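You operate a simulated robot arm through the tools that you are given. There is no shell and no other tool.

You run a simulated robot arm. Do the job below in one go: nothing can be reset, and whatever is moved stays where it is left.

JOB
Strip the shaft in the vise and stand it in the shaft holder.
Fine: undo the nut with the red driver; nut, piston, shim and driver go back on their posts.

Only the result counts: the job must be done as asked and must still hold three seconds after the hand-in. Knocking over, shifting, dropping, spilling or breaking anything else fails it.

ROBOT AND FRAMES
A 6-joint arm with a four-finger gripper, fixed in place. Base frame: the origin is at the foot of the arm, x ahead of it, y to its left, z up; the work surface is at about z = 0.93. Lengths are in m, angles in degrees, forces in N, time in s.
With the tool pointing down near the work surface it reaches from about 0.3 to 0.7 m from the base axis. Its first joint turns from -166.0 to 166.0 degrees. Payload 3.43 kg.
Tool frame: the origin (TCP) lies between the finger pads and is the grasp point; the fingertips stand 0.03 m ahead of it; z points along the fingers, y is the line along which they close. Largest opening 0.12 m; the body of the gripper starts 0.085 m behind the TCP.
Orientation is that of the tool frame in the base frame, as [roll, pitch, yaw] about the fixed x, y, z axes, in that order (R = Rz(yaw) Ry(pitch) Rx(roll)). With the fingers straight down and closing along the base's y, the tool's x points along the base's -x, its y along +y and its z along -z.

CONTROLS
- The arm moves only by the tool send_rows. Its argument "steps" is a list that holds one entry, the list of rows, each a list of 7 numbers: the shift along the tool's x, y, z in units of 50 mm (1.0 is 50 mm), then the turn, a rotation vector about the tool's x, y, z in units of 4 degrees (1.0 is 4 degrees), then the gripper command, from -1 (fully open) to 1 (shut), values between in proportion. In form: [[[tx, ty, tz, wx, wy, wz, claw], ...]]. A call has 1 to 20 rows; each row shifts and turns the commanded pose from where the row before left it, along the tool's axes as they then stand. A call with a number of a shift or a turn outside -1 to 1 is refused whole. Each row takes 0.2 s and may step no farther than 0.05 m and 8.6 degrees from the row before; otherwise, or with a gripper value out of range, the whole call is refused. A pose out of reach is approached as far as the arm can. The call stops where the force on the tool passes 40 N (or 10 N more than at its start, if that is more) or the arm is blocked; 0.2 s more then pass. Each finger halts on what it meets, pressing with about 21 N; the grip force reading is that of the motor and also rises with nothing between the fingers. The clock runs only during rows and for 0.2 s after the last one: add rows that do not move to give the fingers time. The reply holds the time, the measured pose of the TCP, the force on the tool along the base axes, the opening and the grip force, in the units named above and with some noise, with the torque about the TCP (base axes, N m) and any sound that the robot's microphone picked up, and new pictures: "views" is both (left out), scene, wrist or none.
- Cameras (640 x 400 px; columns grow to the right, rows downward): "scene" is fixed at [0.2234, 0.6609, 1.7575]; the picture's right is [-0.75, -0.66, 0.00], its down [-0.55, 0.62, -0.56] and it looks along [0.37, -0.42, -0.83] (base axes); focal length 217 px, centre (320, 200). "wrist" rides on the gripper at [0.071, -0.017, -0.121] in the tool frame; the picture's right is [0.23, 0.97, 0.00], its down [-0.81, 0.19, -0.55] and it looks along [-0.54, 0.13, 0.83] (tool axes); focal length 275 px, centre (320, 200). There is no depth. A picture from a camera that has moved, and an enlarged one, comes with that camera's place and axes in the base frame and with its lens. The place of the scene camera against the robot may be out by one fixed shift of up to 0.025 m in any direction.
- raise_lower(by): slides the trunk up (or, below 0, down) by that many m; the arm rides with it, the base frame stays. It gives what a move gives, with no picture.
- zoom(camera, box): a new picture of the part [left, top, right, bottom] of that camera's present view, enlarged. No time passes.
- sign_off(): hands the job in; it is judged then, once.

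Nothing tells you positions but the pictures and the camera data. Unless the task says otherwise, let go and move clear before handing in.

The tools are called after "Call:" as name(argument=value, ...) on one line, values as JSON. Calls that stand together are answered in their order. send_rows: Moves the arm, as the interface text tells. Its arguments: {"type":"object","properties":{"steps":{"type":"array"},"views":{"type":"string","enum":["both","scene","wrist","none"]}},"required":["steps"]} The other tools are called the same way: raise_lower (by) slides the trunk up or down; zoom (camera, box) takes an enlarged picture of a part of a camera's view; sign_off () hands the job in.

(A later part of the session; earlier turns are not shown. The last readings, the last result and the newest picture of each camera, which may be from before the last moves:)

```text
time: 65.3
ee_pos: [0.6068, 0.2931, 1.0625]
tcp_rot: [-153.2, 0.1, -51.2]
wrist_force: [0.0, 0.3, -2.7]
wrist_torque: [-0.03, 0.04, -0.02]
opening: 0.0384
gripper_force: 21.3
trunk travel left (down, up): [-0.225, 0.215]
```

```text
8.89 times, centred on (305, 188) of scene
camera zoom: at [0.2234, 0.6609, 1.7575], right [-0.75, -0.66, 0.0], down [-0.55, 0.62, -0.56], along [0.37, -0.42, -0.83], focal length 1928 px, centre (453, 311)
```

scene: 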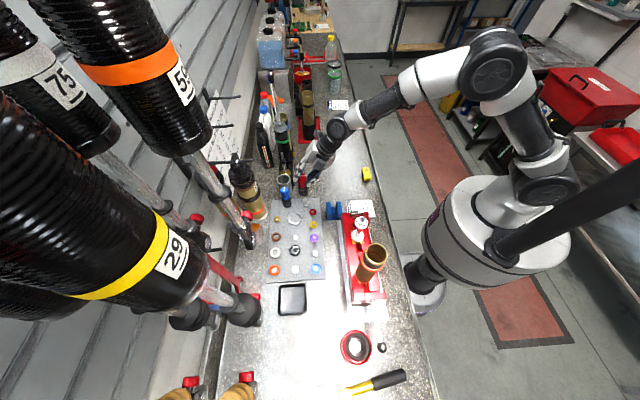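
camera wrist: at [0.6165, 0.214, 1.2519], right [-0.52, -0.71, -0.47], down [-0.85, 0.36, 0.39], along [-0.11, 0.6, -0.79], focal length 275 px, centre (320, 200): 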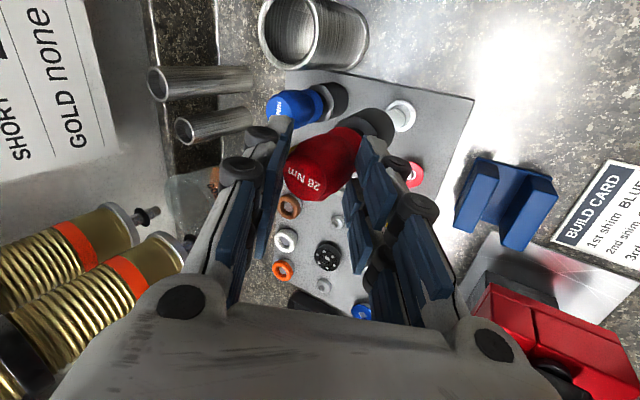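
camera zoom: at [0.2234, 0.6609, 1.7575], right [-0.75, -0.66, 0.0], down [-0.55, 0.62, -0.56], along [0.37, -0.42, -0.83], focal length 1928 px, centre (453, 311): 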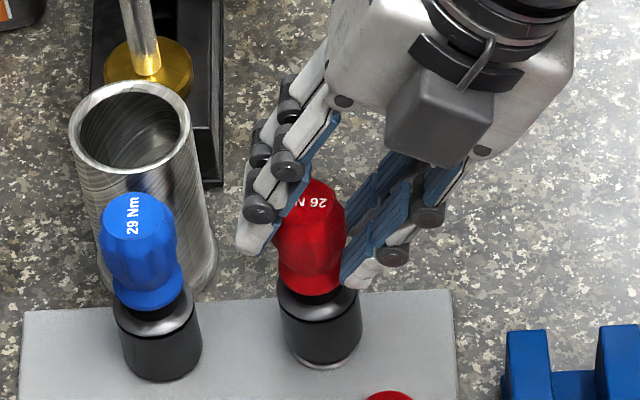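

Call:
send_rows(steps=[[[0, 0.027, 0.054, 0, 0, 0, 1], [0, 0.027, 0.054, 0, 0, 0, 1], [0, 0.018, 0.036, 0, 0, 0, 1], [0, 0, 0, 0, 0, 0, 1]]], views="none")

Call:
zoom(camera="scene", box=[285, 165, 325, 210])

```text
time: 66.3
ee_pos: [0.6057, 0.2919, 1.0557]
tcp_rot: [-153.2, -0.1, -51.3]
wrist_force: [-1.7, -2.9, 7.3]
wrist_torque: [-0.11, 0.22, 0.0]
opening: 0.0381
gripper_force: 21.0
trunk travel left (down, up): [-0.225, 0.215]
```

```text
8.89 times, centred on (305, 188) of scene
camera zoom: at [0.2234, 0.6609, 1.7575], right [-0.75, -0.66, 0.0], down [-0.55, 0.62, -0.56], along [0.37, -0.42, -0.83], focal length 1928 px, centre (453, 311)
```

zoom: 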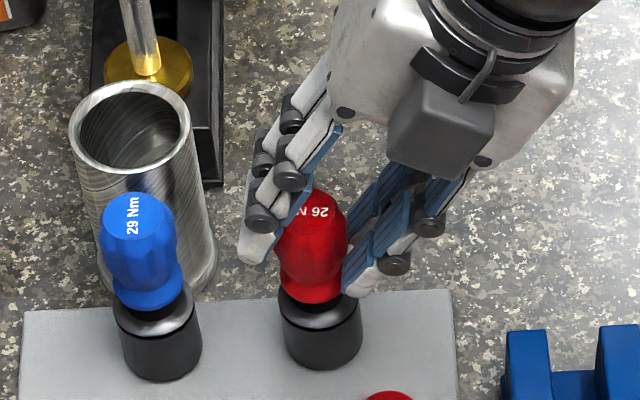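

The driver is seated: light contact force, and the same image position as at the start. I'll release it by opening moderately.

Call:
send_rows(steps=[[[0, 0, 0, 0, 0, 0, 0.3], [0, 0, 0, 0, 0, 0, 0.0], [0, 0, 0, 0, 0, 0, -0.1], [0, 0, 0, 0, 0, 0, -0.1], [0, 0, 0, 0, 0, 0, -0.1]]], views="both")

Call:
zoom(camera="scene", box=[285, 165, 325, 210])

Call:
zoom(camera="wrist", box=[200, 60, 440, 270])

```text
time: 67.5
ee_pos: [0.606, 0.2924, 1.0548]
tcp_rot: [-153.2, 0.2, -51.3]
wrist_force: [0.1, 0.3, 0.6]
wrist_torque: [0.02, -0.03, 0.02]
opening: 0.0659
gripper_force: 0.1
trunk travel left (down, up): [-0.225, 0.215]
camera wrist: at [0.6203, 0.2147, 1.171], right [-0.53, -0.72, -0.44], down [-0.83, 0.37, 0.41], along [-0.13, 0.58, -0.8], focal length 275 px, centre (320, 200)
```

scene: 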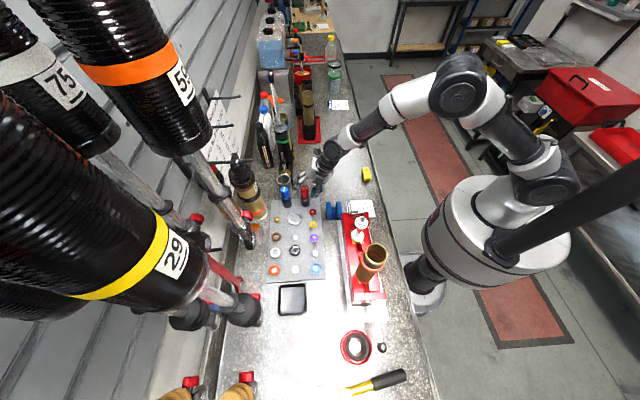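
wrist: 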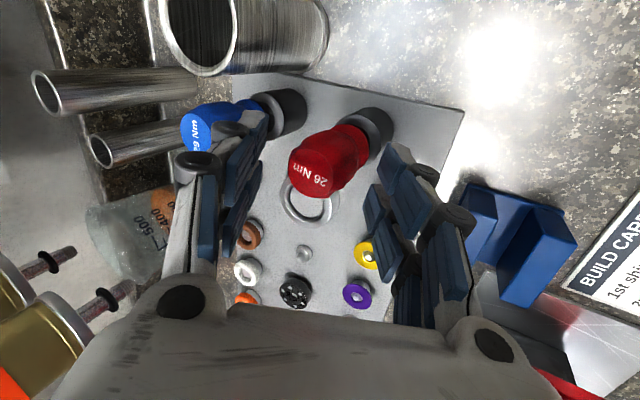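

```text
8.89 times, centred on (305, 188) of scene
camera zoom: at [0.2234, 0.6609, 1.7575], right [-0.75, -0.66, 0.0], down [-0.55, 0.62, -0.56], along [0.37, -0.42, -0.83], focal length 1928 px, centre (453, 311)
```

zoom: 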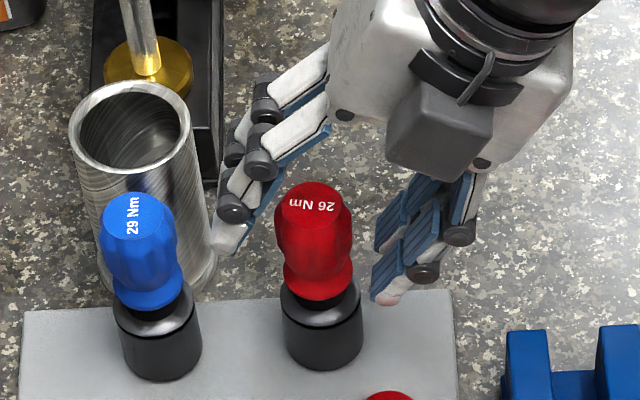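

```text
1.90 times, centred on (320, 165) of wrist
camera zoom: at [0.6203, 0.2147, 1.171], right [-0.53, -0.72, -0.44], down [-0.83, 0.37, 0.41], along [-0.13, 0.58, -0.8], focal length 524 px, centre (320, 267)
```

zoom: 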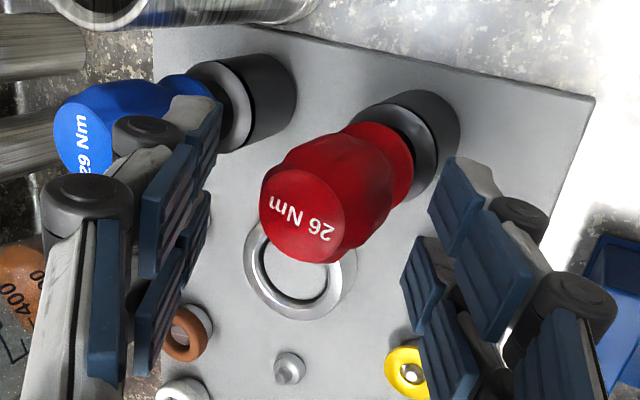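

The red driver stands upright on its post. I'm retreating along the tool axis, away from both drivers.

Call:
send_rows(steps=[[[0, 0, -0.2, 0, 0, 0, -0.1], [0, 0, -0.4, 0, 0, 0, -0.1], [0, 0, -0.5, 0, 0, 0, -0.1], [0, 0, -0.6, 0, 0, 0, -0.1], [0, 0, -0.6, 0, 0, 0, -0.1], [0, 0, -0.5, 0, 0, 0, -0.1], [0, 0, 0, 0, 0, 0, -0.1]]], views="scene")

Call:
zoom(camera="scene", box=[280, 150, 340, 220])

```text
time: 69.1
ee_pos: [0.5576, 0.2537, 1.1798]
tcp_rot: [-153.2, 0.1, -51.2]
wrist_force: [-0.5, 0.9, -0.1]
wrist_torque: [-0.01, 0.03, -0.03]
opening: 0.0659
gripper_force: 0.1
trunk travel left (down, up): [-0.225, 0.215]
```

scene: 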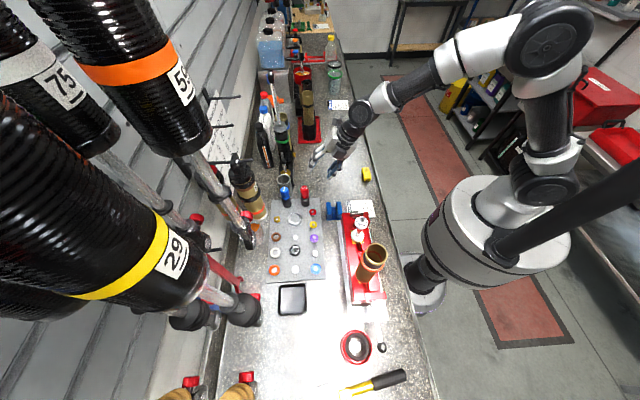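

```text
5.71 times, centred on (310, 185) of scene
camera zoom: at [0.2234, 0.6609, 1.7575], right [-0.75, -0.66, 0.0], down [-0.55, 0.62, -0.56], along [0.37, -0.42, -0.83], focal length 1239 px, centre (377, 286)
```

zoom: 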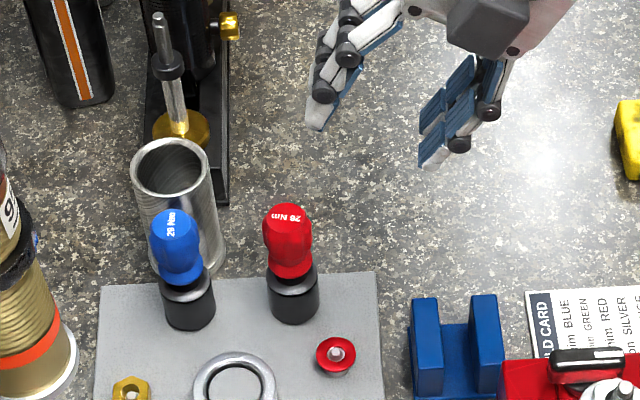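

The driver is back on its post. Next is the nut: I'll level the tool and move to hover over the shaft with the fingers aligned to the hexagon flats, at a yaw of about −52°.

Call:
send_rows(steps=[[[0, 0, 0, -1, 0, 0, -0.1], [0, 0, 0, -1, 0, 0, -0.1], [0, 0, 0, -1, 0, 0, -0.1], [0, 0, 0, -1, 0, 0, -0.1], [0, 0, 0, -1, 0, 0, -0.1], [0, 0, 0, -1, 0, 0, -0.1], [0, 0, 0, -0.7, 0, 0, -0.1], [0, 0, 0, 0, 0, 0, -0.1]]], views="none")

```text
time: 70.9
ee_pos: [0.556, 0.2536, 1.1788]
tcp_rot: [179.9, 0.0, -51.2]
wrist_force: [-0.7, 0.3, 0.2]
wrist_torque: [0.01, -0.01, -0.02]
opening: 0.0659
gripper_force: 0.0
trunk travel left (down, up): [-0.225, 0.215]
```

Call:
send_rows(steps=[[[-0.2, 0.13, -0.25, 0, 0, 0.1, -0.1], [-0.4925, 0.3225, -0.3, 0, 0, 0.1, -0.1], [-0.4925, 0.3225, -0.3, 0, 0, 0.1, -0.1], [-0.4925, 0.3225, -0.3, 0, 0, 0, -0.1], [-0.4925, 0.3225, -0.3, 0, 0, 0, -0.1], [-0.4925, 0.3225, -0.2, 0, 0, 0, -0.1], [-0.4925, 0.3225, -0.1, 0, 0, 0, -0.1], [-0.4925, 0.3225, -0.07, 0, 0, 0, -0.1], [-0.29, 0.19, 0, 0, 0, 0, -0.1], [0, 0, 0, 0, 0, 0, -0.1]]], views="both")

Call:
zoom(camera="wrist", box=[250, 60, 390, 200])

Call:
zoom(camera="scene", box=[345, 190, 385, 235])

```text
time: 73.1
ee_pos: [0.3358, 0.3285, 1.2692]
tcp_rot: [179.9, 0.1, -52.5]
wrist_force: [0.7, 0.6, -0.4]
wrist_torque: [0.01, -0.02, -0.02]
opening: 0.066
gripper_force: 0.1
trunk travel left (down, up): [-0.225, 0.215]
camera wrist: at [0.3914, 0.2833, 1.3918], right [-0.63, -0.78, 0.0], down [-0.65, 0.53, 0.55], along [-0.43, 0.35, -0.83], focal length 275 px, centre (320, 200)
```

scene: 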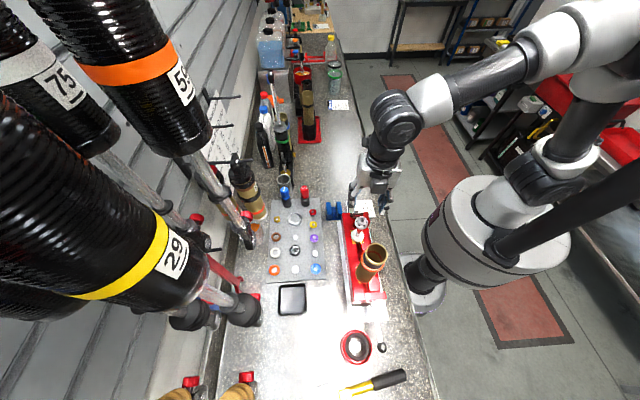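
wrist: 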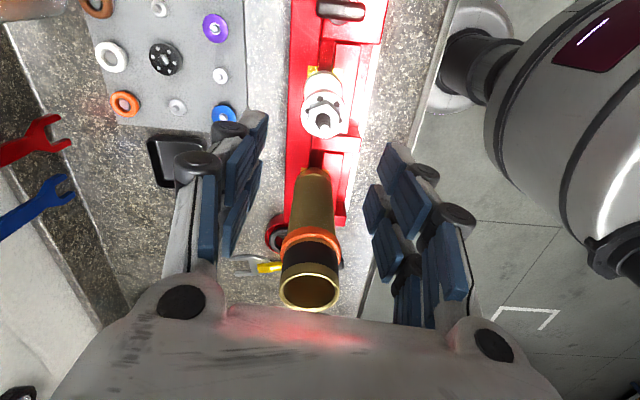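

```text
2.86 times, centred on (320, 130) of wrist
camera zoom: at [0.3914, 0.2833, 1.3918], right [-0.63, -0.78, 0.0], down [-0.65, 0.53, 0.55], along [-0.43, 0.35, -0.83], focal length 786 px, centre (320, 400)
```

zoom: 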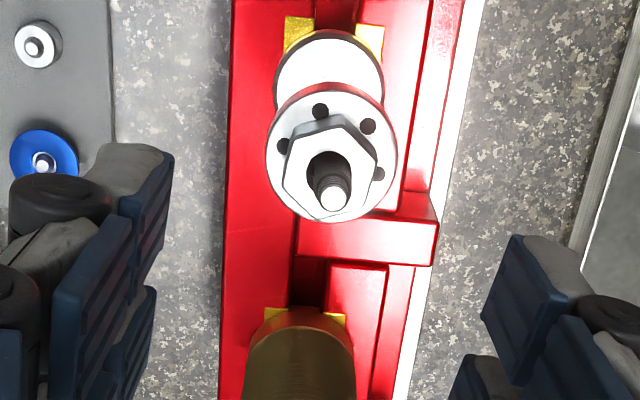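

```text
8.89 times, centred on (365, 212) of scene
camera zoom: at [0.2234, 0.6609, 1.7575], right [-0.75, -0.66, 0.0], down [-0.55, 0.62, -0.56], along [0.37, -0.42, -0.83], focal length 1928 px, centre (-80, 89)
```

zoom: 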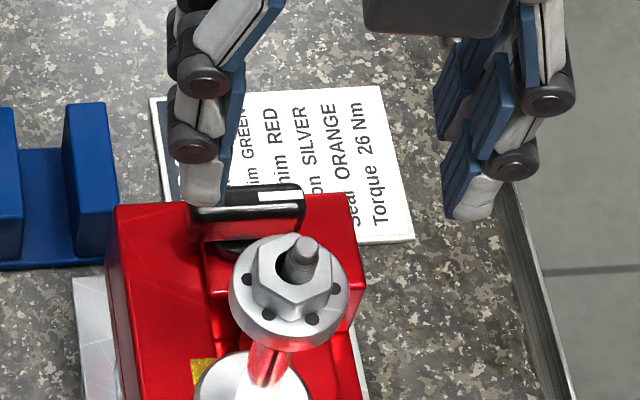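

Call:
zoom(camera="wrist", box=[300, 85, 350, 145])

```text
6.67 times, centred on (325, 115) of wrist
camera zoom: at [0.3914, 0.2833, 1.3918], right [-0.63, -0.78, 0.0], down [-0.65, 0.53, 0.55], along [-0.43, 0.35, -0.83], focal length 1835 px, centre (287, 767)
```

zoom: 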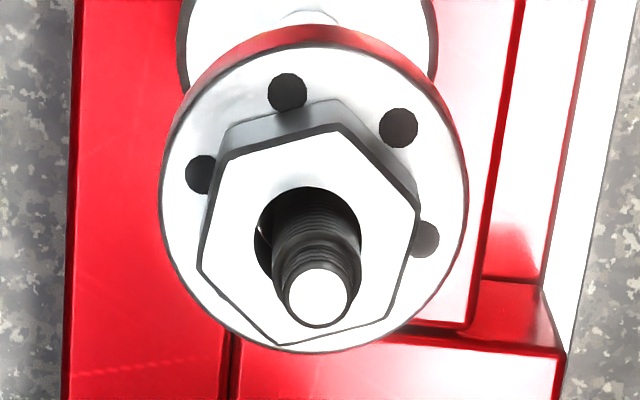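

The hexagon flats line up with the finger axis within about 2°, and the nut sits about 2 mm off the stud axis, so it is loose. I'm correcting by 3.0 and 1.8 mm and descending beside it.

Call:
send_rows(steps=[[[0.06, 0.036, 0, 0, 0, 0, -0.1], [0, 0, 0.3, 0, 0, 0, -0.1], [0, 0, 0.4, 0, 0, 0, -0.1], [0, 0, 0.4, 0, 0, 0, -0.1], [0, 0, 0.3, 0, 0, 0, -0.1], [0, 0, 0.2, 0, 0, 0, -0.1], [0, 0, 0.1, 0, 0, 0, -0.1], [0, 0, 0, 0, 0, 0, -0.1]]], views="both")

Call:
zoom(camera="wrist", box=[240, 90, 400, 230])

Call:
zoom(camera="scene", box=[345, 195, 385, 240])

```text
time: 74.9
ee_pos: [0.3346, 0.3255, 1.1844]
tcp_rot: [-180.0, 0.0, -52.4]
wrist_force: [-0.4, 0.9, 0.3]
wrist_torque: [0.02, 0.01, 0.02]
opening: 0.0657
gripper_force: 0.1
trunk travel left (down, up): [-0.225, 0.215]
camera wrist: at [0.3918, 0.2812, 1.3067], right [-0.63, -0.78, 0.0], down [-0.65, 0.53, 0.55], along [-0.43, 0.35, -0.83], focal length 275 px, centre (320, 200)
```

scene: 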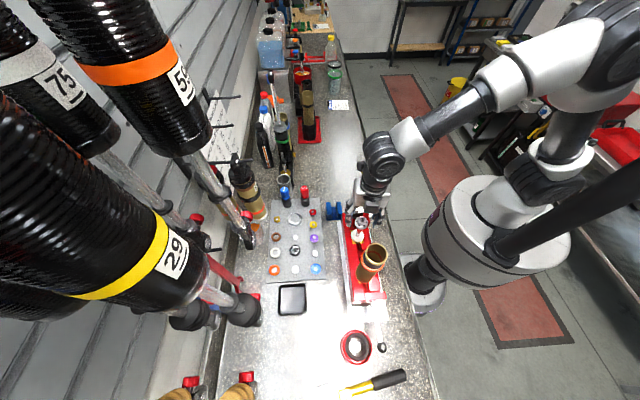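
wrist: 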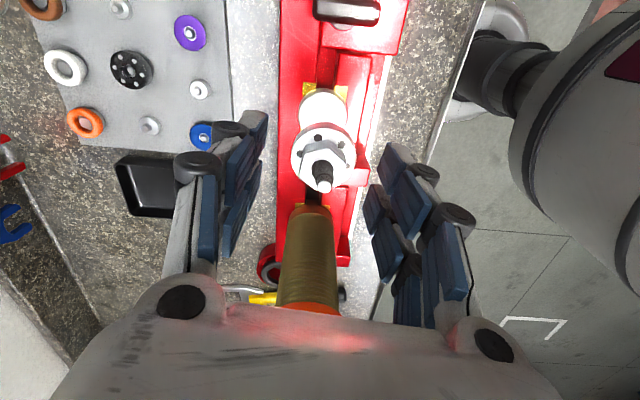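

```text
2.86 times, centred on (320, 160) of wrist
camera zoom: at [0.3918, 0.2812, 1.3067], right [-0.63, -0.78, 0.0], down [-0.65, 0.53, 0.55], along [-0.43, 0.35, -0.83], focal length 786 px, centre (320, 314)
```

zoom: 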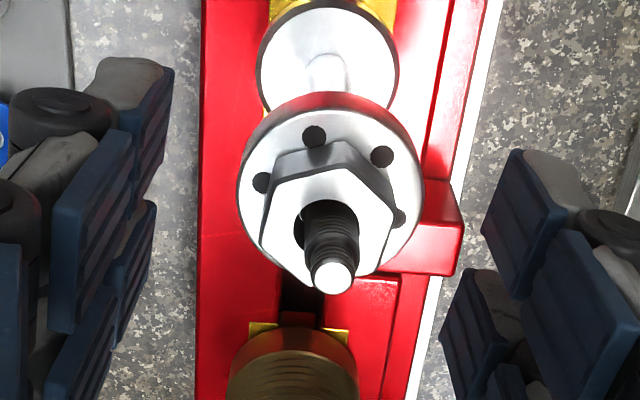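

```text
8.89 times, centred on (365, 218) of scene
camera zoom: at [0.2234, 0.6609, 1.7575], right [-0.75, -0.66, 0.0], down [-0.55, 0.62, -0.56], along [0.37, -0.42, -0.83], focal length 1928 px, centre (-80, 44)
```

zoom: 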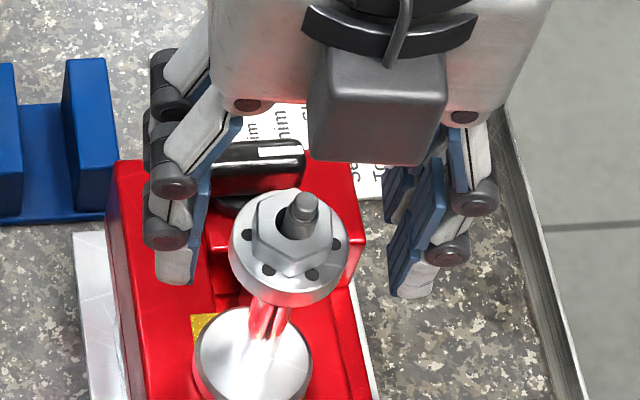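

The fingers straddle the nut just above the piston top. I'll make a 1–1.5 mm nudge and close.

Call:
send_rows(steps=[[[0.03, 0.02, 0, 0, 0, 0, -0.1], [0, 0, 0, 0, 0, 0, 0.2], [0, 0, 0, 0, 0, 0, 0.4], [0, 0, 0, 0, 0, 0, 0.7], [0, 0, 0, 0, 0, 0, 1], [0, 0, 0, 0, 0, 0, 1], [0, 0, 0, 0, 0, 0, 1]]], views="none")

Call:
zoom(camera="wrist", box=[240, 90, 400, 230])

Call:
zoom(camera="scene", box=[345, 195, 385, 240])

```text
time: 76.5
ee_pos: [0.3355, 0.3241, 1.1856]
tcp_rot: [-180.0, 0.1, -52.5]
wrist_force: [-1.8, -0.2, -0.4]
wrist_torque: [-0.01, 0.04, 0.03]
opening: 0.0253
gripper_force: 20.7
trunk travel left (down, up): [-0.225, 0.215]
```

```text
2.86 times, centred on (320, 160) of wrist
camera zoom: at [0.3917, 0.2794, 1.3069], right [-0.63, -0.78, 0.0], down [-0.65, 0.53, 0.55], along [-0.43, 0.35, -0.83], focal length 786 px, centre (320, 314)
```

zoom: 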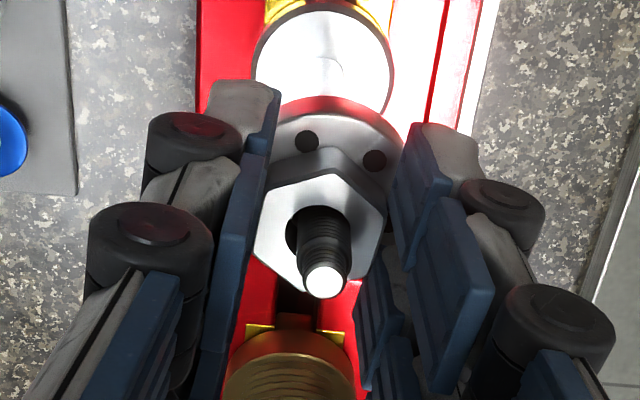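

```text
8.89 times, centred on (365, 218) of scene
camera zoom: at [0.2234, 0.6609, 1.7575], right [-0.75, -0.66, 0.0], down [-0.55, 0.62, -0.56], along [0.37, -0.42, -0.83], focal length 1928 px, centre (-80, 44)
```

zoom: 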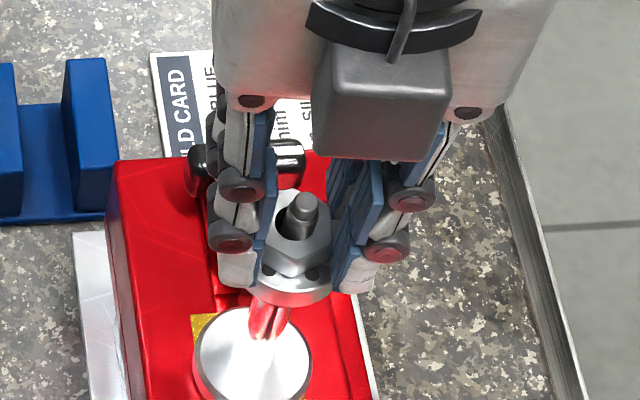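

The nut is gripped across its flats at 25 mm. I'm lifting gently to test whether it is free.

Call:
send_rows(steps=[[[0, 0, -0.04, 0, 0, 0, 1], [0, 0, -0.06, 0, 0, 0, 1], [0, 0, 0, 0, 0, 0, 1]]], views="none")

Call:
zoom(camera="scene", box=[345, 195, 385, 240])

Call:
zoom(camera="wrist", box=[240, 90, 400, 230])

```text
time: 77.3
ee_pos: [0.3343, 0.3244, 1.1902]
tcp_rot: [179.8, 0.1, -52.5]
wrist_force: [-2.8, -1.3, -2.1]
wrist_torque: [-0.03, 0.04, 0.0]
opening: 0.0255
gripper_force: 21.1
trunk travel left (down, up): [-0.225, 0.215]
```

```text
8.89 times, centred on (365, 218) of scene
camera zoom: at [0.2234, 0.6609, 1.7575], right [-0.75, -0.66, 0.0], down [-0.55, 0.62, -0.56], along [0.37, -0.42, -0.83], focal length 1928 px, centre (-80, 44)
```

zoom: 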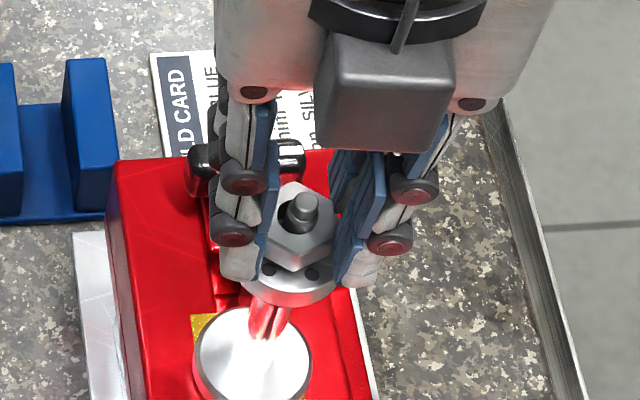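

```text
2.86 times, centred on (320, 160) of wrist
camera zoom: at [0.3917, 0.2796, 1.3119], right [-0.63, -0.78, 0.0], down [-0.65, 0.53, 0.55], along [-0.43, 0.35, -0.83], focal length 786 px, centre (320, 314)
```

zoom: 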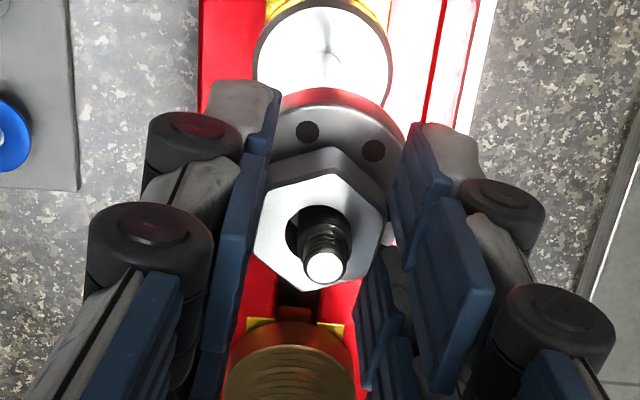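

The nut lifts freely with almost no force, so it really is undone. I'm raising it clear of the stud and carrying it toward the small post, staying low at the far reach.

Call:
send_rows(steps=[[[0, 0, -0.2, 0, 0, 0, 1], [0, 0, -0.3, 0, 0, 0, 1], [0, 0, -0.4, 0, 0, 0, 1], [0, 0, -0.3, 0, 0, 0, 1], [0.03, -0.25, 0, 0, 0, 0, 1], [0.067, -0.501, 0.25, 0, 0, 0, 1], [0.067, -0.501, 0.36, 0, 0, 0, 1], [0.067, -0.501, 0.36, 0, 0, 0, 1], [0.067, -0.501, 0.36, 0, 0, 0, 1], [0.067, -0.501, 0.36, 0, 0, 0, 1], [0.067, -0.501, 0.36, 0, 0, 0, 1], [0.067, -0.501, 0.36, 0, 0, 0, 1], [0.035, -0.25, 0.19, 0, 0, 0, 1], [0, 0, 0, 0, 0, 0, 1]]], views="both")

Call:
zoom(camera="wrist", box=[220, 40, 420, 220])

Call:
zoom(camera="scene", box=[270, 190, 330, 250])

```text
time: 80.3
ee_pos: [0.5103, 0.4261, 1.12]
tcp_rot: [180.0, 0.1, -52.5]
wrist_force: [-0.2, 1.0, -0.4]
wrist_torque: [0.05, 0.02, 0.01]
opening: 0.0256
gripper_force: 20.3
trunk travel left (down, up): [-0.225, 0.215]
camera wrist: at [0.5661, 0.3825, 1.2416], right [-0.63, -0.78, 0.0], down [-0.65, 0.53, 0.55], along [-0.43, 0.35, -0.83], focal length 275 px, centre (320, 200)
```

scene: 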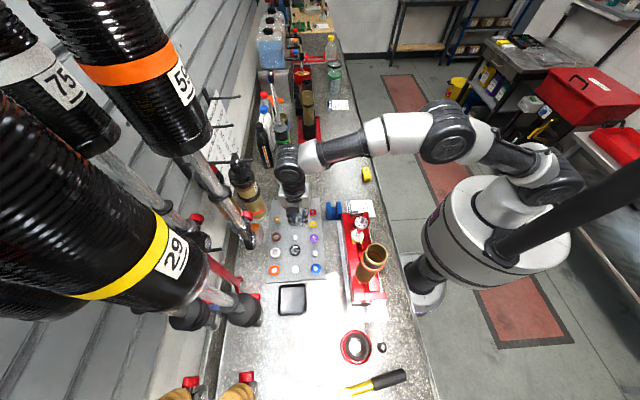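
wrist: 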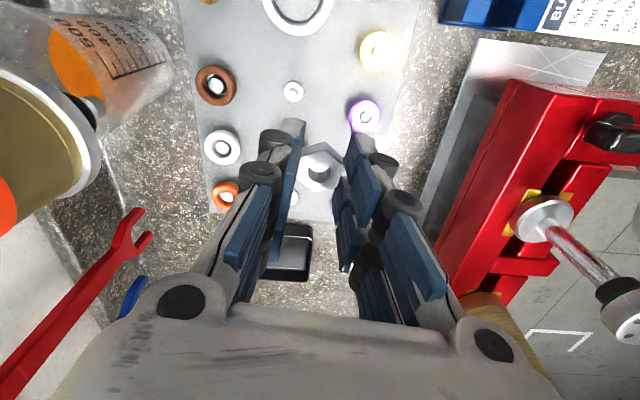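

```text
2.22 times, centred on (320, 130) of wrist
camera zoom: at [0.5661, 0.3825, 1.2416], right [-0.63, -0.78, 0.0], down [-0.65, 0.53, 0.55], along [-0.43, 0.35, -0.83], focal length 612 px, centre (320, 356)
```

zoom: 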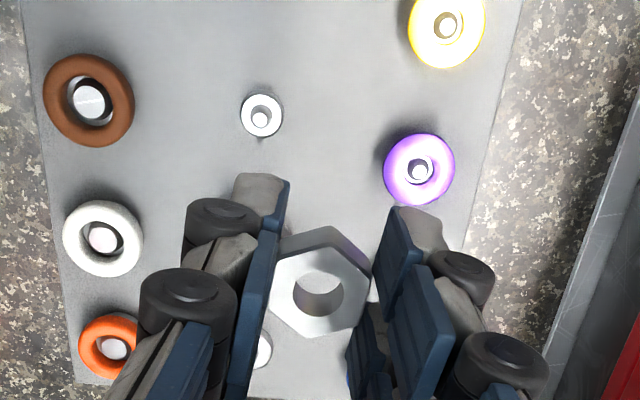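

```text
6.67 times, centred on (300, 220) of scene
camera zoom: at [0.2234, 0.6609, 1.7575], right [-0.75, -0.66, 0.0], down [-0.55, 0.62, -0.56], along [0.37, -0.42, -0.83], focal length 1446 px, centre (453, 67)
```

zoom: 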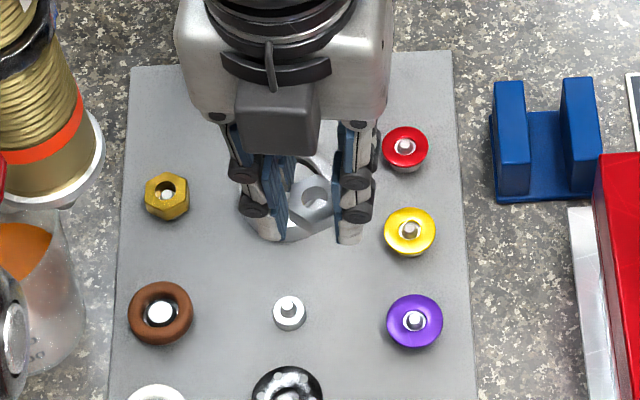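

The nut is well centred in the grip and the pin is visible ahead. By the image, I need about 2 mm and −28 mm in tool axes to line up with it, then a partial descent.

Call:
send_rows(steps=[[[0.015, -0.19, 0, 0, 0, 0, 1], [0.014, -0.19, 0.1, 0, 0, 0, 1], [0.013, -0.188, 0.3, 0, 0, 0, 1], [0, 0, 0.4, 0, 0, 0, 1], [0, 0, 0.4, 0, 0, 0, 1], [0, 0, 0.2, 0, 0, 0, 1], [0, 0, 0, 0, 0, 0, 1]]], views="none")

Call:
zoom(camera="wrist", box=[250, 70, 390, 200])

Call:
zoom(camera="scene", box=[275, 205, 315, 250])

```text
time: 81.9
ee_pos: [0.5347, 0.4418, 1.0512]
tcp_rot: [-180.0, 0.1, -52.5]
wrist_force: [0.3, 0.3, -1.6]
wrist_torque: [-0.03, 0.02, -0.03]
opening: 0.0256
gripper_force: 20.8
trunk travel left (down, up): [-0.225, 0.215]
```

```text
3.08 times, centred on (320, 135) of wrist
camera zoom: at [0.5919, 0.3968, 1.1721], right [-0.63, -0.78, 0.0], down [-0.65, 0.53, 0.55], along [-0.43, 0.35, -0.83], focal length 847 px, centre (320, 400)
```

zoom: 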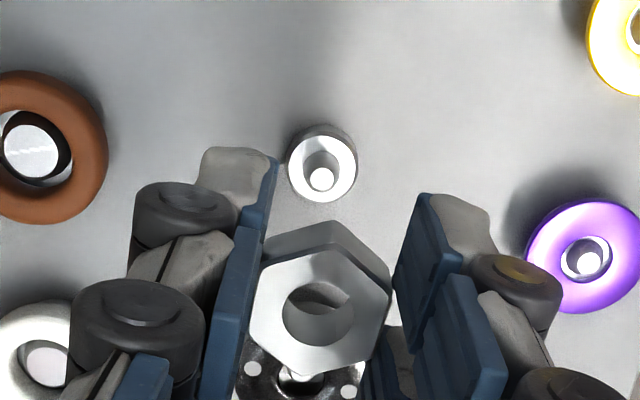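

```text
8.89 times, centred on (295, 228) of scene
camera zoom: at [0.2234, 0.6609, 1.7575], right [-0.75, -0.66, 0.0], down [-0.55, 0.62, -0.56], along [0.37, -0.42, -0.83], focal length 1928 px, centre (542, -44)
```

zoom: 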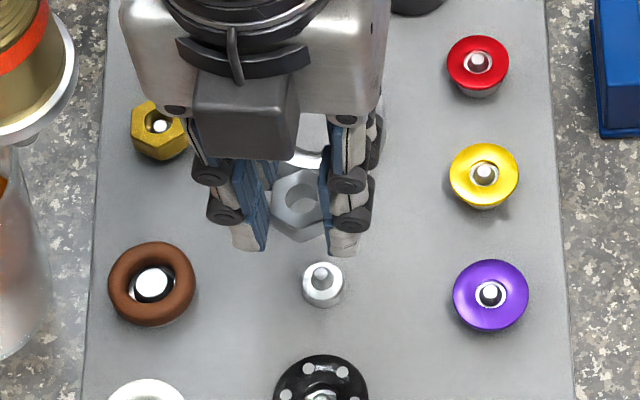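

The nut is lined up over the pin within about 1.5 mm, against a bore clearance of about ±4 mm. Lowering it now.

Call:
send_rows(steps=[[[0, 0, 0.3, 0, 0, 0, 1], [0, 0, 0.3, 0, 0, 0, 1], [0, 0, 0.2, 0, 0, 0, 1], [0, 0, 0.1, 0, 0, 0, 1], [0, 0, 0.1, 0, 0, 0, 1], [0, 0, 0.1, 0, 0, 0, 1], [0, 0, 0, 0, 0, 0, 1]]], views="none")

Call:
zoom(camera="wrist", box=[250, 70, 390, 200])

Call:
zoom(camera="scene", box=[275, 205, 315, 250])

```text
time: 83.5
ee_pos: [0.5344, 0.4417, 0.9943]
tcp_rot: [-179.9, 0.2, -52.4]
wrist_force: [0.4, -0.5, -0.6]
wrist_torque: [-0.03, 0.0, -0.01]
opening: 0.0254
gripper_force: 20.8
trunk travel left (down, up): [-0.225, 0.215]
```

```text
3.08 times, centred on (320, 135) of wrist
camera zoom: at [0.5911, 0.3968, 1.1168], right [-0.63, -0.78, 0.0], down [-0.65, 0.53, 0.55], along [-0.43, 0.35, -0.83], focal length 847 px, centre (320, 400)
```

zoom: 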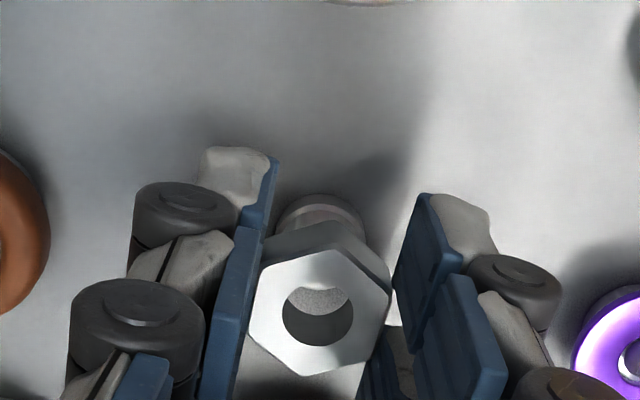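

```text
8.89 times, centred on (295, 228) of scene
camera zoom: at [0.2234, 0.6609, 1.7575], right [-0.75, -0.66, 0.0], down [-0.55, 0.62, -0.56], along [0.37, -0.42, -0.83], focal length 1928 px, centre (542, -44)
```

zoom: 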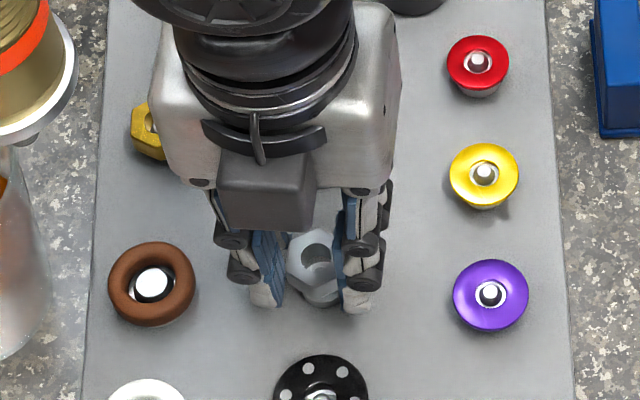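

Call:
send_rows(steps=[[[0, 0, 0.06, 0, 0, 0, 1], [0, 0, 0.06, 0, 0, 0, 1], [0, 0, 0.05, 0, 0, 0, 1], [0, 0, 0, 0, 0, 0, 1]]], views="none")

Call:
zoom(camera="wrist", box=[250, 70, 390, 200])

Call:
zoom(camera="scene", box=[280, 215, 310, 245])

```text
time: 84.5
ee_pos: [0.5335, 0.4427, 0.9866]
tcp_rot: [-180.0, 0.1, -52.5]
wrist_force: [-0.1, -0.1, -0.5]
wrist_torque: [0.02, 0.01, -0.02]
opening: 0.0252
gripper_force: 20.7
trunk travel left (down, up): [-0.225, 0.215]
```

```text
3.08 times, centred on (320, 135) of wrist
camera zoom: at [0.5912, 0.3969, 1.1088], right [-0.63, -0.78, 0.0], down [-0.65, 0.53, 0.55], along [-0.43, 0.35, -0.83], focal length 847 px, centre (320, 400)
```

zoom: 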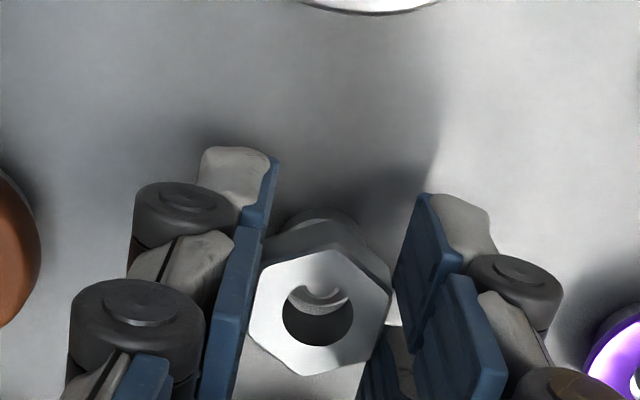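

```text
13.33 times, centred on (295, 230) of scene
camera zoom: at [0.2234, 0.6609, 1.7575], right [-0.75, -0.66, 0.0], down [-0.55, 0.62, -0.56], along [0.37, -0.42, -0.83], focal length 2892 px, centre (653, -200)
```

zoom: 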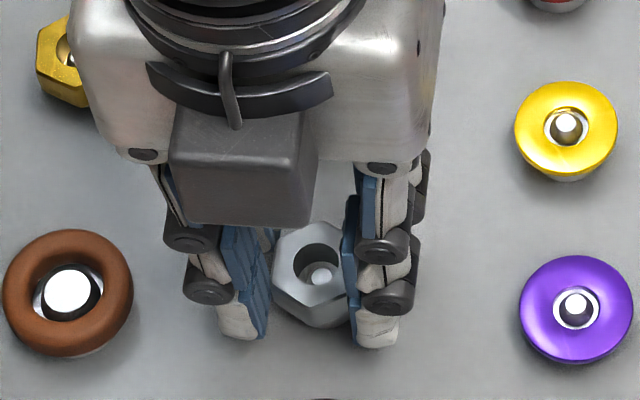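

The pin is visible inside the nut bore. I'm continuing down to contact.

Call:
send_rows(steps=[[[0, 0, 0.04, 0, 0, 0, 1], [0, 0, 0.04, 0, 0, 0, 1], [0, 0, 0, 0, 0, 0, 1]]], views="none")

Call:
zoom(camera="scene", box=[280, 215, 310, 245])

```text
time: 85.3
ee_pos: [0.5346, 0.4413, 0.9834]
tcp_rot: [179.9, 0.0, -52.6]
wrist_force: [0.6, 0.2, 0.0]
wrist_torque: [-0.05, -0.03, 0.03]
opening: 0.0252
gripper_force: 21.1
trunk travel left (down, up): [-0.225, 0.215]
```

```text
13.33 times, centred on (295, 230) of scene
camera zoom: at [0.2234, 0.6609, 1.7575], right [-0.75, -0.66, 0.0], down [-0.55, 0.62, -0.56], along [0.37, -0.42, -0.83], focal length 2892 px, centre (653, -200)
```

zoom: 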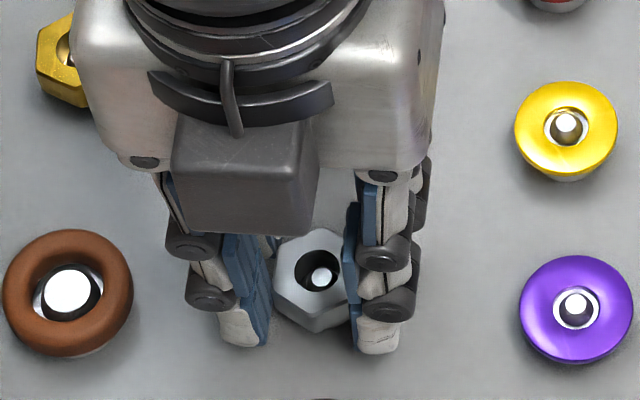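

Call:
send_rows(steps=[[[0, 0, 0.03, 0, 0, 0, 1], [0, 0, 0.03, 0, 0, 0, 1], [0, 0, 0, 0, 0, 0, 1]]], views="none")

Call:
zoom(camera="scene", box=[280, 215, 310, 245])

```text
time: 86.1
ee_pos: [0.5353, 0.4413, 0.9806]
tcp_rot: [-180.0, 0.0, -52.4]
wrist_force: [1.1, 0.4, 3.8]
wrist_torque: [-0.07, 0.0, -0.01]
opening: 0.0254
gripper_force: 21.1
trunk travel left (down, up): [-0.225, 0.215]
```

```text
13.33 times, centred on (295, 230) of scene
camera zoom: at [0.2234, 0.6609, 1.7575], right [-0.75, -0.66, 0.0], down [-0.55, 0.62, -0.56], along [0.37, -0.42, -0.83], focal length 2892 px, centre (653, -200)
```

zoom: 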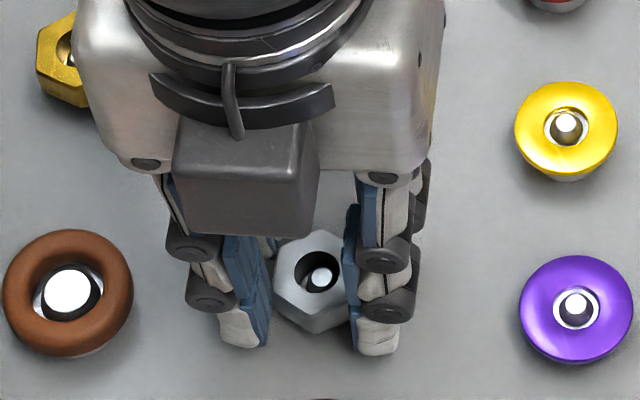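

The nut is seated on its post with light contact. I'm opening the fingers and backing straight up.

Call:
send_rows(steps=[[[0, 0, 0, 0, 0, 0, 0.4], [0, 0, 0, 0, 0, 0, 0.2], [0, 0, 0, 0, 0, 0, 0.1], [0, 0, 0, 0, 0, 0, 0.1], [0, 0, -0.1, 0, 0, 0, 0.1], [0, 0, -0.3, 0, 0, 0, 0.1], [0, 0, -0.5, 0, 0, 0, 0.1], [0, 0, -0.5, 0, 0, 0, 0.1], [0, 0, -0.4, 0, 0, 0, 0.1], [0, 0, 0, 0, 0, 0, 0.1]]], views="none")

Call:
zoom(camera="scene", box=[275, 205, 325, 250])

Call:
zoom(camera="wrist", box=[250, 50, 390, 200])

```text
time: 88.3
ee_pos: [0.5337, 0.4423, 1.0713]
tcp_rot: [179.9, 0.0, -52.5]
wrist_force: [-1.4, -0.5, 0.4]
wrist_torque: [0.02, 0.0, 0.01]
opening: 0.054
gripper_force: 0.1
trunk travel left (down, up): [-0.225, 0.215]
```

```text
8.89 times, centred on (300, 228) of scene
camera zoom: at [0.2234, 0.6609, 1.7575], right [-0.75, -0.66, 0.0], down [-0.55, 0.62, -0.56], along [0.37, -0.42, -0.83], focal length 1928 px, centre (498, -44)
```

zoom: 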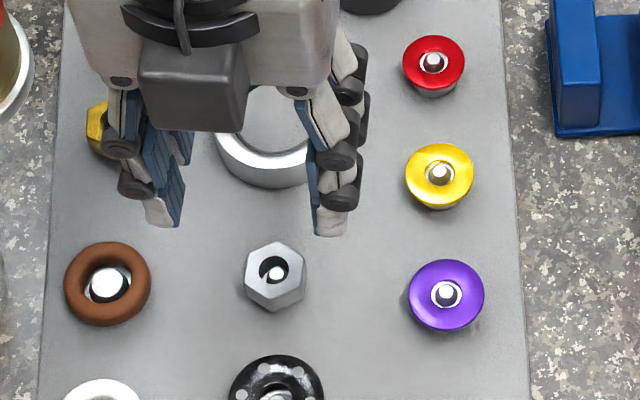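

```text
2.67 times, centred on (320, 125) of wrist
camera zoom: at [0.5916, 0.3971, 1.1931], right [-0.63, -0.78, 0.0], down [-0.65, 0.53, 0.55], along [-0.43, 0.35, -0.83], focal length 734 px, centre (320, 400)
```

zoom: 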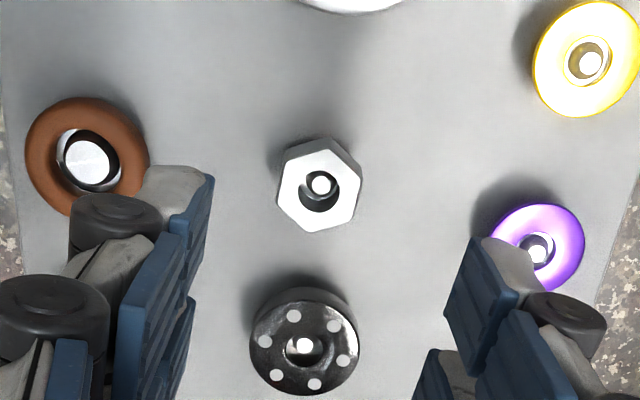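

The nut is on its post. I'm returning to hover above the shaft for the piston, opening to 72 mm.

Call:
send_rows(steps=[[[0, 0.1, -0.4, 0, 0, 0, -0.2], [-0.06, 0.4, -0.5, 0, 0, 0, -0.2], [-0.06, 0.5, -0.5, 0, 0, 0, -0.2], [-0.06, 0.5, -0.5, 0, 0, 0, -0.2], [-0.06, 0.5, -0.5, 0, 0, 0, -0.2], [-0.06, 0.5, -0.4, 0, 0, 0, -0.2], [-0.06, 0.5, -0.4, 0, 0, 0, -0.2], [-0.06, 0.5, -0.3, 0, 0, 0, -0.2], [-0.06, 0.5, -0.2, 0, 0, 0, -0.2], [-0.06, 0.4, -0.08, 0, 0, 0, -0.2], [-0.056, 0.2, 0, 0, 0, 0, -0.2], [0, 0, 0, 0, 0, 0, -0.2]]], views="both")

Call:
zoom(camera="wrist", box=[280, 70, 370, 150])

Call:
zoom(camera="scene", box=[350, 205, 380, 235])

```text
time: 90.9
ee_pos: [0.3367, 0.3243, 1.2585]
tcp_rot: [179.9, 0.0, -52.5]
wrist_force: [0.8, 0.1, 0.0]
wrist_torque: [0.03, 0.0, 0.0]
opening: 0.0721
gripper_force: 0.1
trunk travel left (down, up): [-0.225, 0.215]
camera wrist: at [0.3924, 0.2795, 1.3802], right [-0.63, -0.78, 0.0], down [-0.65, 0.53, 0.55], along [-0.43, 0.35, -0.83], focal length 275 px, centre (320, 200)
```

scene: 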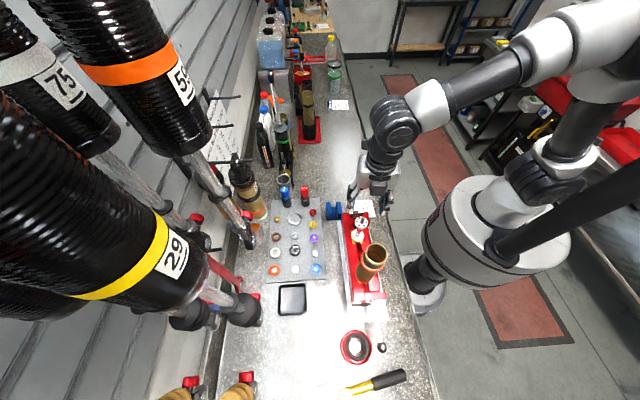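
wrist: 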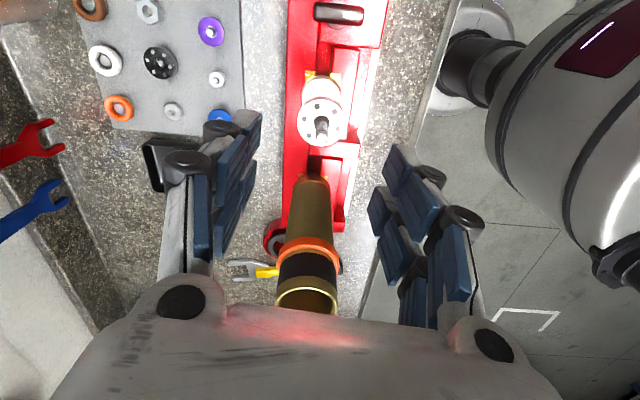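

```text
5.00 times, centred on (325, 110) of wrist
camera zoom: at [0.3924, 0.2795, 1.3802], right [-0.63, -0.78, 0.0], down [-0.65, 0.53, 0.55], along [-0.43, 0.35, -0.83], focal length 1376 px, centre (295, 650)
```

zoom: 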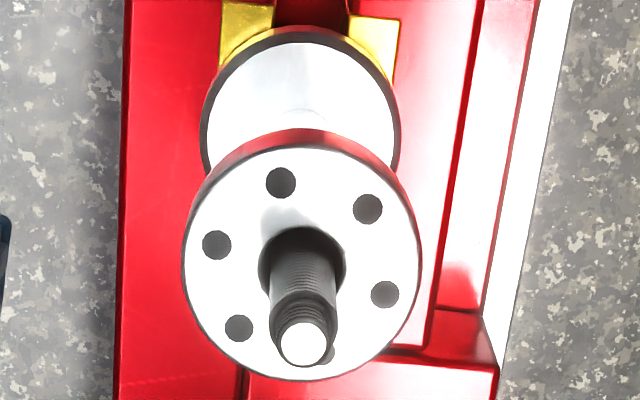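

```text
13.33 times, centred on (365, 220) of scene
camera zoom: at [0.2234, 0.6609, 1.7575], right [-0.75, -0.66, 0.0], down [-0.55, 0.62, -0.56], along [0.37, -0.42, -0.83], focal length 2892 px, centre (-280, -67)
```

zoom: 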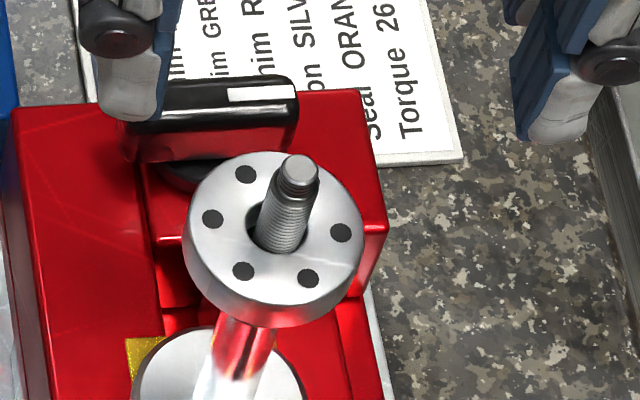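

The piston is fully exposed. After a 1 mm correction I'll descend to grip it around the rim, with fingertips just above its lower edge.

Call:
send_rows(steps=[[[-0.018, 0.024, 0, 0, 0, 0, -0.2], [0, 0, 0.3, 0, 0, 0, -0.2], [0, 0, 0.4, 0, 0, 0, -0.2], [0, 0, 0.4, 0, 0, 0, -0.2], [0, 0, 0.4, 0, 0, 0, -0.2], [0, 0, 0.2, 0, 0, 0, -0.2], [0, 0, 0.1, 0, 0, 0, -0.2], [0, 0, 0, 0, 0, 0, -0.2]]], views="none")

Call:
zoom(camera="wrist", box=[240, 80, 400, 220])

Call:
zoom(camera="scene", box=[345, 195, 385, 240])

```text
time: 92.7
ee_pos: [0.3336, 0.3244, 1.1682]
tcp_rot: [179.9, 0.1, -52.5]
wrist_force: [-0.6, -0.1, 0.1]
wrist_torque: [-0.02, -0.02, -0.03]
opening: 0.0719
gripper_force: 0.1
trunk travel left (down, up): [-0.225, 0.215]
```

```text
2.86 times, centred on (320, 150) of wrist
camera zoom: at [0.3894, 0.2804, 1.2906], right [-0.63, -0.78, 0.0], down [-0.65, 0.53, 0.55], along [-0.43, 0.35, -0.83], focal length 786 px, centre (320, 343)
```

zoom: 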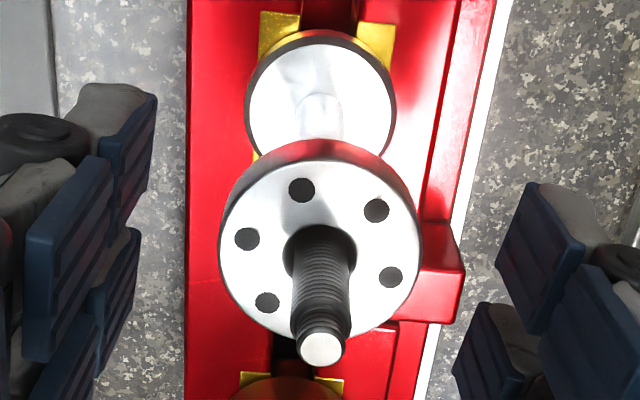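

```text
8.89 times, centred on (365, 218) of scene
camera zoom: at [0.2234, 0.6609, 1.7575], right [-0.75, -0.66, 0.0], down [-0.55, 0.62, -0.56], along [0.37, -0.42, -0.83], focal length 1928 px, centre (-80, 44)
```

zoom: 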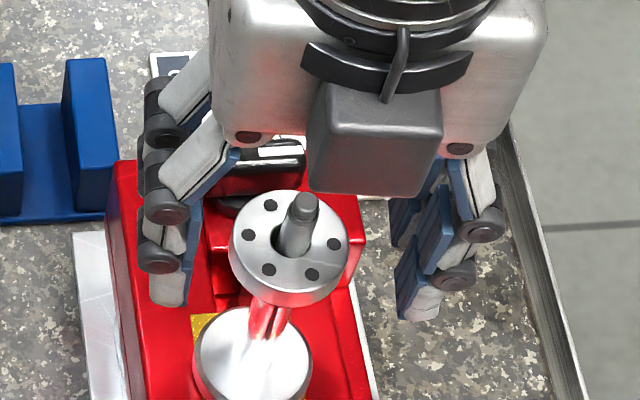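

Call:
send_rows(steps=[[[0, 0, 0, 0, 0, 0, 0.1], [0, 0, 0, 0, 0, 0, 0.4], [0, 0, 0, 0, 0, 0, 0.7], [0, 0, 0, 0, 0, 0, 1], [0, 0, 0, 0, 0, 0, 1], [0, 0, -0.06, 0, 0, 0, 1], [0, 0, -0.08, 0, 0, 0, 1], [0, 0, 0, 0, 0, 0, 1]]], views="none")

Call:
zoom(camera="wrist", box=[240, 80, 400, 220])

Call:
zoom(camera="scene", box=[350, 205, 380, 240])

```text
time: 94.5
ee_pos: [0.3316, 0.3254, 1.1767]
tcp_rot: [179.9, 0.1, -52.4]
wrist_force: [-1.0, 1.8, -0.1]
wrist_torque: [0.03, 0.01, 0.0]
opening: 0.0388
gripper_force: 20.7
trunk travel left (down, up): [-0.225, 0.215]
```

```text
2.86 times, centred on (320, 150) of wrist
camera zoom: at [0.389, 0.2802, 1.2981], right [-0.63, -0.78, 0.0], down [-0.65, 0.53, 0.55], along [-0.43, 0.35, -0.83], focal length 786 px, centre (320, 343)
```

zoom: 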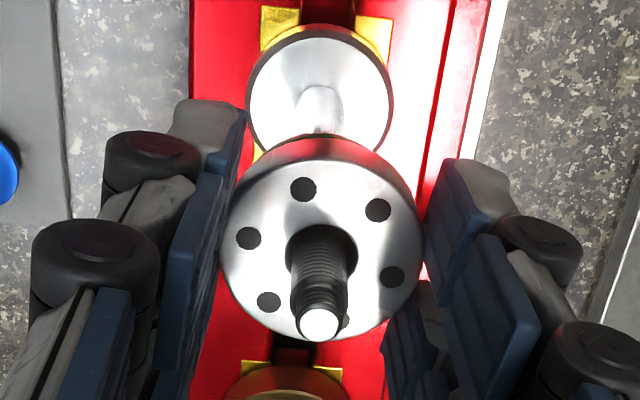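

```text
11.43 times, centred on (365, 222) of scene
camera zoom: at [0.2234, 0.6609, 1.7575], right [-0.75, -0.66, 0.0], down [-0.55, 0.62, -0.56], along [0.37, -0.42, -0.83], focal length 2478 px, centre (-194, -57)
```

zoom: 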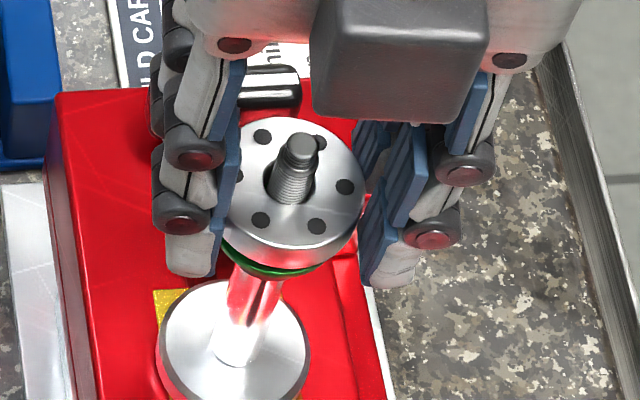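

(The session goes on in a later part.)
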